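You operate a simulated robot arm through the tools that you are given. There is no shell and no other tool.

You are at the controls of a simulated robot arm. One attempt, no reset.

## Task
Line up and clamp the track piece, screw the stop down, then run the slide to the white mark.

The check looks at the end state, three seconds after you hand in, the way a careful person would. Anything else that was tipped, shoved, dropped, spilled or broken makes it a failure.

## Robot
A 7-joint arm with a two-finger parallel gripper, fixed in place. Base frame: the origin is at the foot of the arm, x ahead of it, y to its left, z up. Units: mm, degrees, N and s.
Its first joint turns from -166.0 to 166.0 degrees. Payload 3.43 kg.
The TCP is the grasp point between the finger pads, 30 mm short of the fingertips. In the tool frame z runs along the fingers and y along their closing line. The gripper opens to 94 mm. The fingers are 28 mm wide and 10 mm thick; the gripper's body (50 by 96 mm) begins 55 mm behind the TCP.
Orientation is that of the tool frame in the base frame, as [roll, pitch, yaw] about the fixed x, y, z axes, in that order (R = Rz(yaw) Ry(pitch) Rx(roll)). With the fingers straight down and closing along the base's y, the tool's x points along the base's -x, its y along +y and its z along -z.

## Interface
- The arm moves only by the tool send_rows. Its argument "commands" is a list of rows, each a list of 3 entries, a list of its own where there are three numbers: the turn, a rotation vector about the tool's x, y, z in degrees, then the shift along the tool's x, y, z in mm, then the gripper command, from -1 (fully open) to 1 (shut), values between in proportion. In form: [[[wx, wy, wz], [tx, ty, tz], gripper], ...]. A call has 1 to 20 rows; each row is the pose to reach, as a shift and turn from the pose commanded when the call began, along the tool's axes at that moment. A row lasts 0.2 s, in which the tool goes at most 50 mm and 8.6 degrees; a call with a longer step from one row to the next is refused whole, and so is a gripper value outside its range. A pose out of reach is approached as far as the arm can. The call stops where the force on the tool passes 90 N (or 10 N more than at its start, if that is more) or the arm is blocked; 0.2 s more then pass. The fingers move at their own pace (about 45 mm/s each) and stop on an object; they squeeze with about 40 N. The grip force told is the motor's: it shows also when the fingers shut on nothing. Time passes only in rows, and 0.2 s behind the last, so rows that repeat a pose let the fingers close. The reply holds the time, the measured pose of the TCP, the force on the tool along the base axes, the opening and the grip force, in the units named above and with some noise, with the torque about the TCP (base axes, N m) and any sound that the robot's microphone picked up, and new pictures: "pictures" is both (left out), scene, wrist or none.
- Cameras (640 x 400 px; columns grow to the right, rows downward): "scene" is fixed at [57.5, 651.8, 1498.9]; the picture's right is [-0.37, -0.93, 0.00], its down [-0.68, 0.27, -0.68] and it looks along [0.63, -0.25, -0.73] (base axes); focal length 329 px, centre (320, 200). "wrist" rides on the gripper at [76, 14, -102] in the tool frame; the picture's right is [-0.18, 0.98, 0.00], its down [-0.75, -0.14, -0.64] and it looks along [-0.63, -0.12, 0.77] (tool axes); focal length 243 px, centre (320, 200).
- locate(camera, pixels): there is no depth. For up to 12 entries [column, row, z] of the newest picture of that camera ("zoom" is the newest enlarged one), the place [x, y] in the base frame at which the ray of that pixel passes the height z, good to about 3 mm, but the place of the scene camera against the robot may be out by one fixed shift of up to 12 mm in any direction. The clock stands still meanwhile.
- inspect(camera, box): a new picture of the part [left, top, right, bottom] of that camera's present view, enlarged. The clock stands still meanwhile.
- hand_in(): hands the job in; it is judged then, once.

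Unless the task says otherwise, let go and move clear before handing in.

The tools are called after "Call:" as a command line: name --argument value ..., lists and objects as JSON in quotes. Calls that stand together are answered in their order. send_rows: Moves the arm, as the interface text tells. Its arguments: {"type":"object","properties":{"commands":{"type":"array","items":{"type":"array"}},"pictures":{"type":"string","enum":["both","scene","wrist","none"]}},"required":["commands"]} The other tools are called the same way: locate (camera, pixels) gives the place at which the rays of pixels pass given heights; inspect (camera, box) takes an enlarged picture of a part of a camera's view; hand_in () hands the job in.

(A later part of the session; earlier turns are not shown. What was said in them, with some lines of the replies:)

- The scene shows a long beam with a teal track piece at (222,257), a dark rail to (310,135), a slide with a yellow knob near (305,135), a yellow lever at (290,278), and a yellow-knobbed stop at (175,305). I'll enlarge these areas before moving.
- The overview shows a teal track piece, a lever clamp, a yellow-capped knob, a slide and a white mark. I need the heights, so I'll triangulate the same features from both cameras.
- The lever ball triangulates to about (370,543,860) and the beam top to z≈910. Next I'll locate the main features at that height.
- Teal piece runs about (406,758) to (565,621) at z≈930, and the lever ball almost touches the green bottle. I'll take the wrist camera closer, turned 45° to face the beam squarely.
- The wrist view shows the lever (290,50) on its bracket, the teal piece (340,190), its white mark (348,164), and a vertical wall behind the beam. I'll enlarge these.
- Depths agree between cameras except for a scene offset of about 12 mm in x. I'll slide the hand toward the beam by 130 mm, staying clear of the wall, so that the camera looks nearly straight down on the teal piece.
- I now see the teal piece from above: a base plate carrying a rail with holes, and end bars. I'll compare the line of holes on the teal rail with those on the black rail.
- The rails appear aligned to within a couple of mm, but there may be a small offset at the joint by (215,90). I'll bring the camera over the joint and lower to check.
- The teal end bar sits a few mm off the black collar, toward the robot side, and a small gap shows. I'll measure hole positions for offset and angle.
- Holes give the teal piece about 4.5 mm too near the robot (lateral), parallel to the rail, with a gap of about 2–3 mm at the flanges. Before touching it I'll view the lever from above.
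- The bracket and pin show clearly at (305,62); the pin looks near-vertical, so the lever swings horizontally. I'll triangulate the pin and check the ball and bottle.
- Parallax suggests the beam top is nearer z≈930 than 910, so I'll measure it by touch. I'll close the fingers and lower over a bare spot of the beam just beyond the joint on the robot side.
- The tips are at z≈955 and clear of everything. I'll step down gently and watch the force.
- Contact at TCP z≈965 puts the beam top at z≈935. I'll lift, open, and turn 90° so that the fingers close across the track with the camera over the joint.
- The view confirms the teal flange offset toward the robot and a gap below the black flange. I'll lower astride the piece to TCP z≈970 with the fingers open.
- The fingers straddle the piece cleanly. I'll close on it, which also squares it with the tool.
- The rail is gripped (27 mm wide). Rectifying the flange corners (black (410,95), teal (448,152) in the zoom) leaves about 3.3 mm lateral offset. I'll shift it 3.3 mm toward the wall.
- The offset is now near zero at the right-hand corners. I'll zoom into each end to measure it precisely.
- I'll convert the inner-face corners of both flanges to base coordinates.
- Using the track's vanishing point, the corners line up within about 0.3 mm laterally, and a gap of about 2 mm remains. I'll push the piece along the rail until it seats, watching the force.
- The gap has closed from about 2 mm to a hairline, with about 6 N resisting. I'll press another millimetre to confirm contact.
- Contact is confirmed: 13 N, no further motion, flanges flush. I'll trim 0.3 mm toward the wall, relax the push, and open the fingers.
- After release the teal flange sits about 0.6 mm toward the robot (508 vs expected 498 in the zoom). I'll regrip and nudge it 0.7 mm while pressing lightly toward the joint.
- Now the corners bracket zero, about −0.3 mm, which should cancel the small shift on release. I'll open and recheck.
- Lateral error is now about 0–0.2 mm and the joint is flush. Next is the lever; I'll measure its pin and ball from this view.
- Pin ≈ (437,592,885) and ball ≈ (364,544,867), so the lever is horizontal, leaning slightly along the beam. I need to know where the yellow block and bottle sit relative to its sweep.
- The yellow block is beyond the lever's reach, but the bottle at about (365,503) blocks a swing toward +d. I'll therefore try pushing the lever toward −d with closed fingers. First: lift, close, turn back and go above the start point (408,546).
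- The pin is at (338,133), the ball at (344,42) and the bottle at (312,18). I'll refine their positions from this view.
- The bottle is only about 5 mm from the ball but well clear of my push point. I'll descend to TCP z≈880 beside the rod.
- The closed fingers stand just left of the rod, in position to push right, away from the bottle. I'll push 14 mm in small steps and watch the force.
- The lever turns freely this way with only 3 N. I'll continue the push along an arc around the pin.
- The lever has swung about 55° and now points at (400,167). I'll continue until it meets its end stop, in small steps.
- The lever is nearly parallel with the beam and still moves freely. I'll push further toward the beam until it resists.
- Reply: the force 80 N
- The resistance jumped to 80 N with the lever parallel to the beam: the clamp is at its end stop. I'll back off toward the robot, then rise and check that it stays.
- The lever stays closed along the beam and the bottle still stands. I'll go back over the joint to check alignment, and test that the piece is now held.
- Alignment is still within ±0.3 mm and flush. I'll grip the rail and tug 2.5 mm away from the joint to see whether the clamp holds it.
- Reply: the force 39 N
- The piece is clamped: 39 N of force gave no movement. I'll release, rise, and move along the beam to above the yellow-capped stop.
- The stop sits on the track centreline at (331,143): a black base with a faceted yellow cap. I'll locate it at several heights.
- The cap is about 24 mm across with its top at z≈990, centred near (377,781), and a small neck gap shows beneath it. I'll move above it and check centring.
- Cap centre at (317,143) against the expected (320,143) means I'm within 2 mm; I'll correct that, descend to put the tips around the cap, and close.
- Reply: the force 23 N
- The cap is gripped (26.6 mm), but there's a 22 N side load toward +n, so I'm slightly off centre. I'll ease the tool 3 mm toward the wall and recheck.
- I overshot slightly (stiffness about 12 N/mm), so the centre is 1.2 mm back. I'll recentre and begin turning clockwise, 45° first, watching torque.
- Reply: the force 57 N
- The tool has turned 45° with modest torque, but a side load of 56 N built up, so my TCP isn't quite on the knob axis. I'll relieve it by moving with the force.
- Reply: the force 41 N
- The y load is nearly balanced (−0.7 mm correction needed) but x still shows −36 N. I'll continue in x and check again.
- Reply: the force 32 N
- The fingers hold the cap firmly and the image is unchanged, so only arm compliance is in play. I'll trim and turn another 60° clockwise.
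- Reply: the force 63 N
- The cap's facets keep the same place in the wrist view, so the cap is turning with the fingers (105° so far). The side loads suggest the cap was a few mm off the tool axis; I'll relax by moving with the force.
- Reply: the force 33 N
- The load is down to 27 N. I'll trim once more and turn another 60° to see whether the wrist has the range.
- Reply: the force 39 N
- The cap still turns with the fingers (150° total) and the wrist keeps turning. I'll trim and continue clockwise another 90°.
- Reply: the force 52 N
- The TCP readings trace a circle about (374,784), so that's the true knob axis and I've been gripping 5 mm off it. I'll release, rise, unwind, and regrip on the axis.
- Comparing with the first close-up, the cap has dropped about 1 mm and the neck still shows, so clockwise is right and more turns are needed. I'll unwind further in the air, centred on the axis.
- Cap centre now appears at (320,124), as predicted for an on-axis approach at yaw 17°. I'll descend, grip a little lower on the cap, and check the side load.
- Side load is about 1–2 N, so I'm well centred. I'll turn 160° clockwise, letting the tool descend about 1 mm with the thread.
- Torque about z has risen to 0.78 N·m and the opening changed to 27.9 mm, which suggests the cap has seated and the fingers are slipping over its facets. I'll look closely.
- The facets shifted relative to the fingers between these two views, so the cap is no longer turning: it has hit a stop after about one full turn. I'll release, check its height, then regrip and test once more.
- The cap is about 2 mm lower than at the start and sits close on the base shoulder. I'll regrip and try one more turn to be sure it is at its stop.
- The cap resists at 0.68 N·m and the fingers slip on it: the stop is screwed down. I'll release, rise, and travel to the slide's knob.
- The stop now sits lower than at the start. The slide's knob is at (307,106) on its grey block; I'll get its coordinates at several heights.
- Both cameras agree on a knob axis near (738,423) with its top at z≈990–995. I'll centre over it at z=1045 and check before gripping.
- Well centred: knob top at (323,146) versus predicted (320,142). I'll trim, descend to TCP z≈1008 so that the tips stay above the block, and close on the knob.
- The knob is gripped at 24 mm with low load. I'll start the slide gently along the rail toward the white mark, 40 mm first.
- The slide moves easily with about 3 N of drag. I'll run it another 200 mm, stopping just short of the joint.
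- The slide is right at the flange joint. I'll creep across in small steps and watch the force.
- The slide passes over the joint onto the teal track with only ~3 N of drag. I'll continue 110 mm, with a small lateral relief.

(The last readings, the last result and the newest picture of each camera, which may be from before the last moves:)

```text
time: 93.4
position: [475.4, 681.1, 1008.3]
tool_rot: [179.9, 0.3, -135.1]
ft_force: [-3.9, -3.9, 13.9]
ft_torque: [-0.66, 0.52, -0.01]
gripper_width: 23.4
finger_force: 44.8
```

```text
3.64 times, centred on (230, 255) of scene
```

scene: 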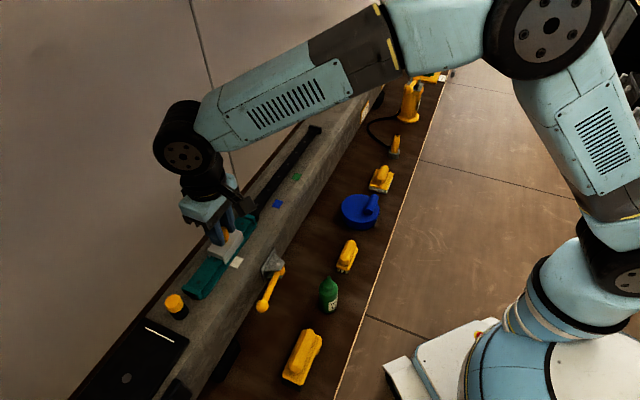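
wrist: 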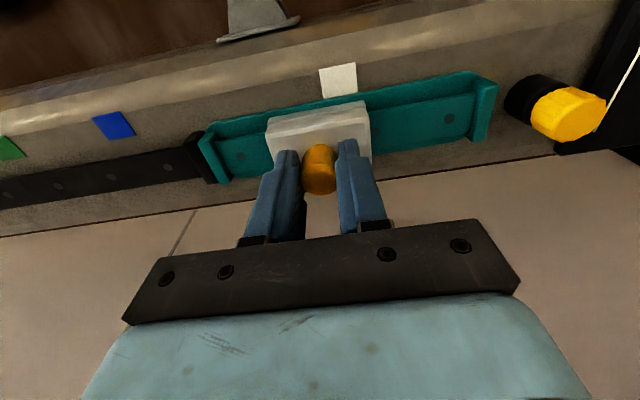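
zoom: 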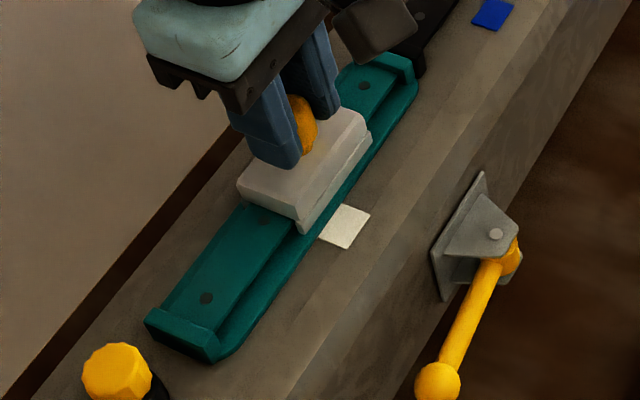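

The slide is close to the mark. From the wrist view the mark's centre (338,81) lies about 17.7 mm further along; I'll cross-check with locate.

Call:
locate --camera "wrist" --pixels '[[338.4, 80.8, 935], [319, 69, 935], [355, 62.5, 935], [323, 98.5, 935], [358, 92.5, 935]]'

Call:
send_rows --commands '[[[0, 0, 0], [0, 4, 0], 1], [[0, 0, 0], [0, 8, 0], 1], [[0, 0, 0], [0, 12, 0], 1], [[0, 0, 0], [0, 15, 0], 1], [[0, 0, 0], [0, 17, 0], 1], [[0, 0, 0], [0, 17, 0], 1]]'

Call:
inspect --camera "wrist" --box '[240, 50, 440, 210]'

Call:
inspect --camera "scene" --box '[190, 220, 270, 300]'

```text
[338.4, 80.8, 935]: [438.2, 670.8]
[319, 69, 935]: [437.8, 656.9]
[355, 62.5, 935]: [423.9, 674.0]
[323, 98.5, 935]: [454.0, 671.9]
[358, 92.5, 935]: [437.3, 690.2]
```

```text
time: 94.8
position: [464.1, 690.8, 1008.5]
tool_rot: [180.0, 0.1, -135.2]
ft_force: [11.9, 7.4, 11.2]
ft_torque: [0.08, -0.26, -0.02]
gripper_width: 23.7
finger_force: 44.8
```

scene: 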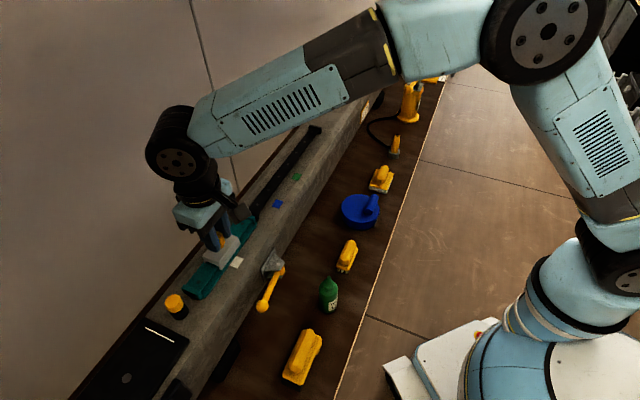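
wrist: 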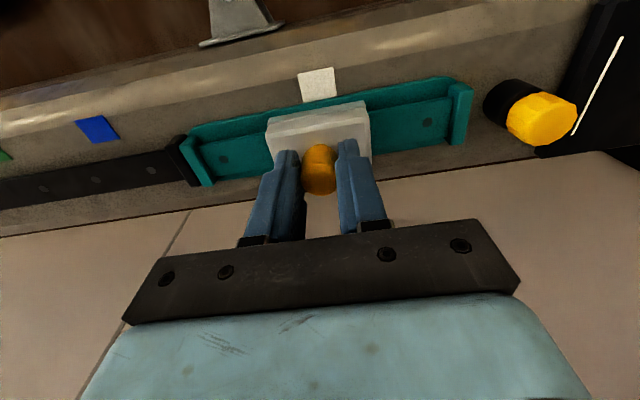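

```text
2.50 times, centred on (340, 130) of wrist
```

zoom: 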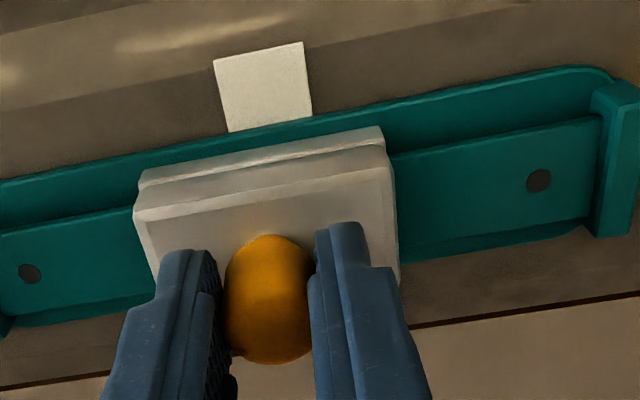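

```text
5.00 times, centred on (230, 260) of scene
```

zoom: 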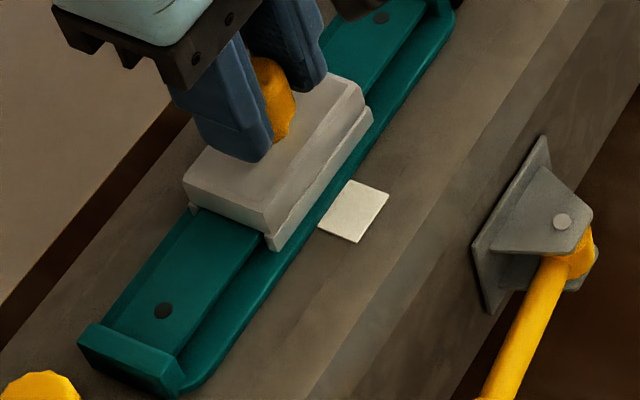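

The mark's centre is still about 3.5 mm ahead, by both the camera ray and the skirt midpoint at zoom (262,150). I'll advance that amount.

Call:
send_rows --commands '[[[0, 0, 0], [0.5, 1.5, 0], 1], [[0, 0, 0], [0.5, 3, 0], 1], [[0, 0, 0], [0.5, 3.8, 0], 1], [[0, 0, 0], [0.5, 3.8, 0], 1]]' --pictures "wrist"

Call:
inspect --camera "wrist" --box '[240, 50, 440, 210]'

```text
time: 95.8
position: [460.9, 692.7, 1009.6]
tool_rot: [-180.0, 0.0, -134.9]
ft_force: [20.0, 15.9, 8.3]
ft_torque: [0.72, -0.91, 0.0]
gripper_width: 23.7
finger_force: 44.7
```

wrist: 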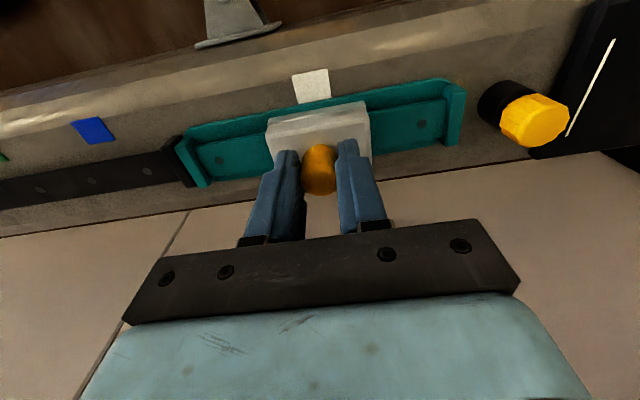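

```text
2.50 times, centred on (340, 130) of wrist
```

zoom: 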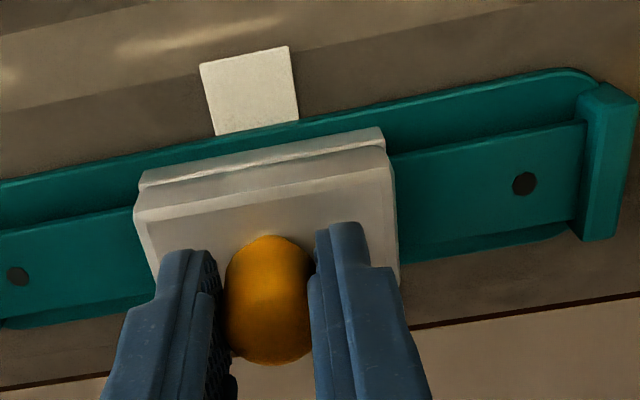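

The mark's centre (251,91) now matches the slide's midline (251 at that row). I'll relieve the side load, open the fingers, rise clear and check again.

Call:
send_rows --commands '[[[0, 0, 0], [-1.5, 0, 0], 1], [[0, 0, 0], [-1.5, 0, 0], 1], [[0, 0, 0], [-1.5, 0, 0], 0.5], [[0, 0, 0], [-1.5, 0, 0], 0], [[0, 0, 0], [-1.5, 0, 0], -0.5], [[0, 0, 0], [-1.5, 0, 0], -0.5], [[0, 0, 0], [-1.5, 0, -30], -0.5], [[0, 0, 0], [-1.5, 0, -75], -0.5], [[0, 0, 0], [-1.5, 0, -110], -0.5], [[0, 0, 0], [-1.5, 0, -110], -0.5]]'

Call:
inspect --camera "wrist" --box '[220, 20, 420, 180]'

Call:
inspect --camera "scene" --box '[190, 220, 270, 300]'

```text
time: 98.0
position: [463.3, 697.1, 1118.9]
tool_rot: [-179.9, 0.1, -135.0]
ft_force: [-0.2, 0.2, 0.1]
ft_torque: [-0.01, 0.02, 0.02]
gripper_width: 70.5
finger_force: 0.0
```

scene: 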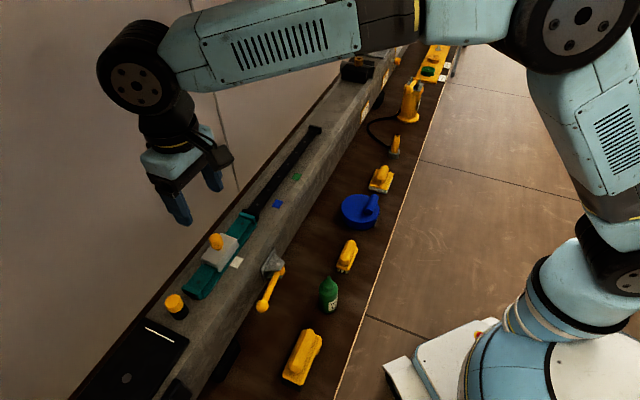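
wrist: 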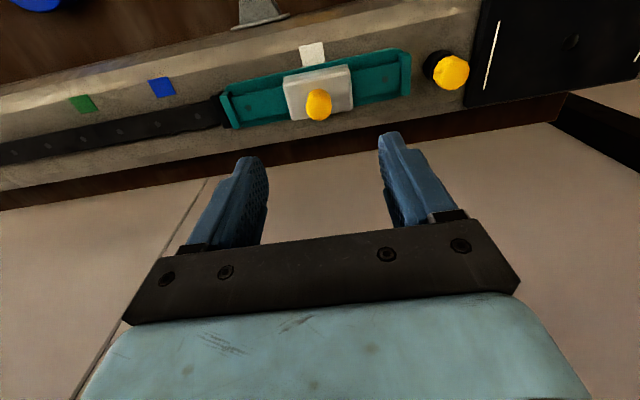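

```text
2.50 times, centred on (320, 100) of wrist
```

zoom: 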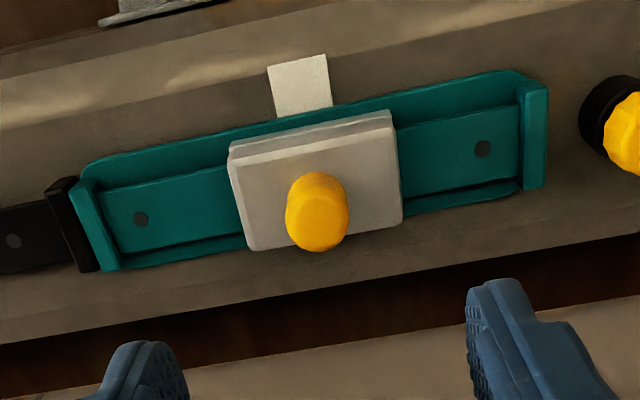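

```text
5.00 times, centred on (230, 260) of scene
```

zoom: 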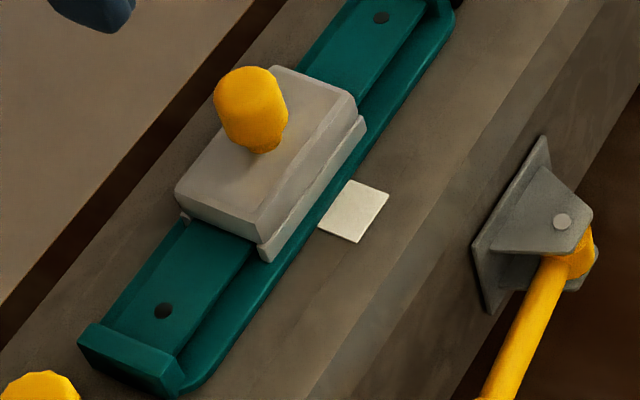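

The slide's midline meets the mark within about 1 mm by both checks. I'll move the arm up and back toward the robot, then do a last overall inspection.

Call:
send_rows --commands '[[[0, 0, 0], [0, 0, -40], -0.5], [[0, 0, 0], [20, 0, -80], -0.5], [[0, 0, 0], [60, -10, -100], -0.5], [[0, 0, 0], [100, -20, -110], -0.5], [[0, 0, 0], [140, -40, -110], -0.5], [[0, 0, 0], [180, -60, -110], -0.5], [[0, 0, 0], [180, -60, -110], -0.5], [[0, 0, 0], [180, -60, -110], -0.5]]'

Call:
inspect --camera "scene" --box '[150, 190, 350, 320]'

Call:
inspect --camera "scene" --box '[150, 280, 210, 330]'

Call:
inspect --camera "wrist" --box '[200, 50, 520, 250]'

```text
time: 99.8
position: [378.6, 529.5, 1227.6]
tool_rot: [-179.9, 0.1, -135.0]
ft_force: [-0.7, -0.3, 0.4]
ft_torque: [0.03, 0.02, -0.01]
gripper_width: 70.3
finger_force: 0.0
```

scene: 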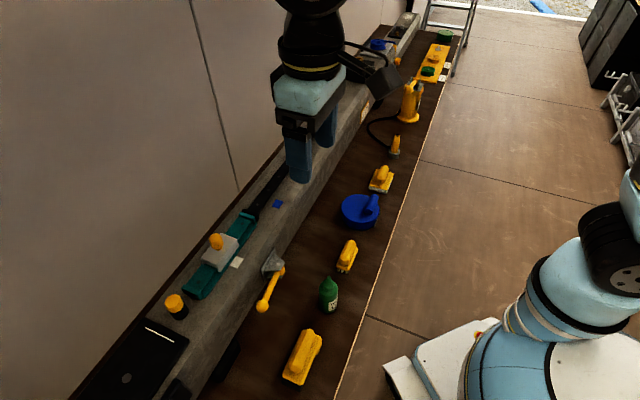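
wrist: 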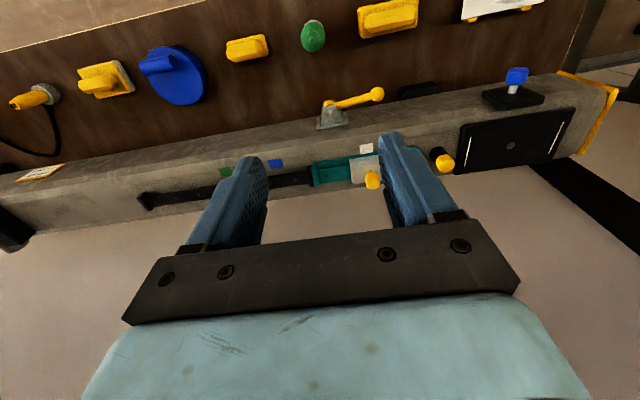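

```text
3.08 times, centred on (250, 255) of scene
```

zoom: 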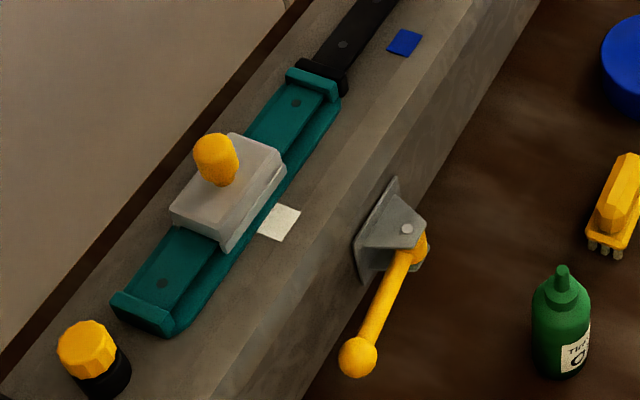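

```text
8.00 times, centred on (180, 305) of scene
```

zoom: 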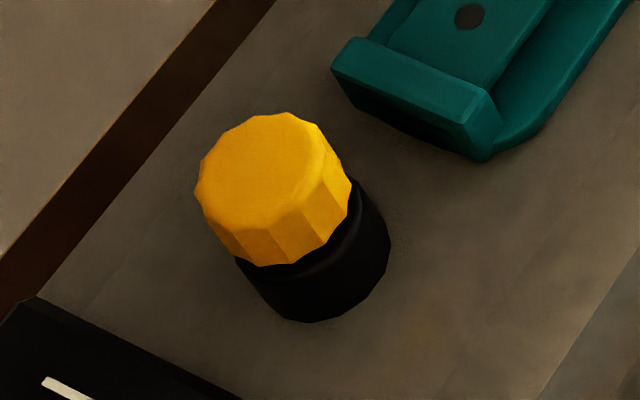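

```text
2.00 times, centred on (360, 150) of wrist
```

zoom: 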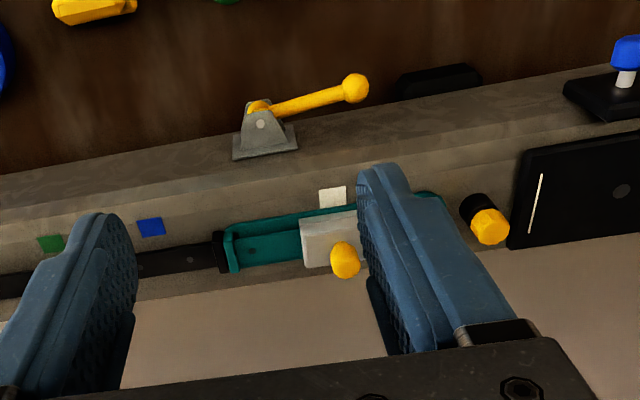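

All four parts hold: the joint is flush, the lever is closed, the stop is down, and the slide is at the white mark. The bottle and other objects are undisturbed and the arm is clear, so I'm handing in.

Call:
hand_in

```text
The job is handed in.
```

I lined up and clamped the track piece, screwed the stop down, and ran the slide to the white mark, then handed the job in. No verdict has come back yet.

- **Track piece:** I seated it against the fixed rail until the end flanges met. By the wrist camera the sideways misalignment was about 0.3 mm or less.
- **Clamp:** I swung the lever away from the green bottle until it hit its end stop, parallel with the beam. A pull of about 39 N afterwards did not move the piece.
- **Stop:** I turned the yellow cap clockwise about one full turn, and it dropped roughly 2 mm. It then held at about 0.7 N·m while the fingers slipped on it. A dark ring still shows under the cap, so I am relying on that resistance rather than on seeing it fully seated.
- **Slide:** It crossed the joint with only a few newtons of drag. Its midline is on the white mark beside the teal piece to within about 1 mm by the wrist camera; the scene camera can only confirm it to about 2 mm. I took that mark, not the white line on the black plate, as the target.

The bottle and the other objects I could see looked undisturbed in the last pictures. I let go of everything and moved the arm clear before handing in.
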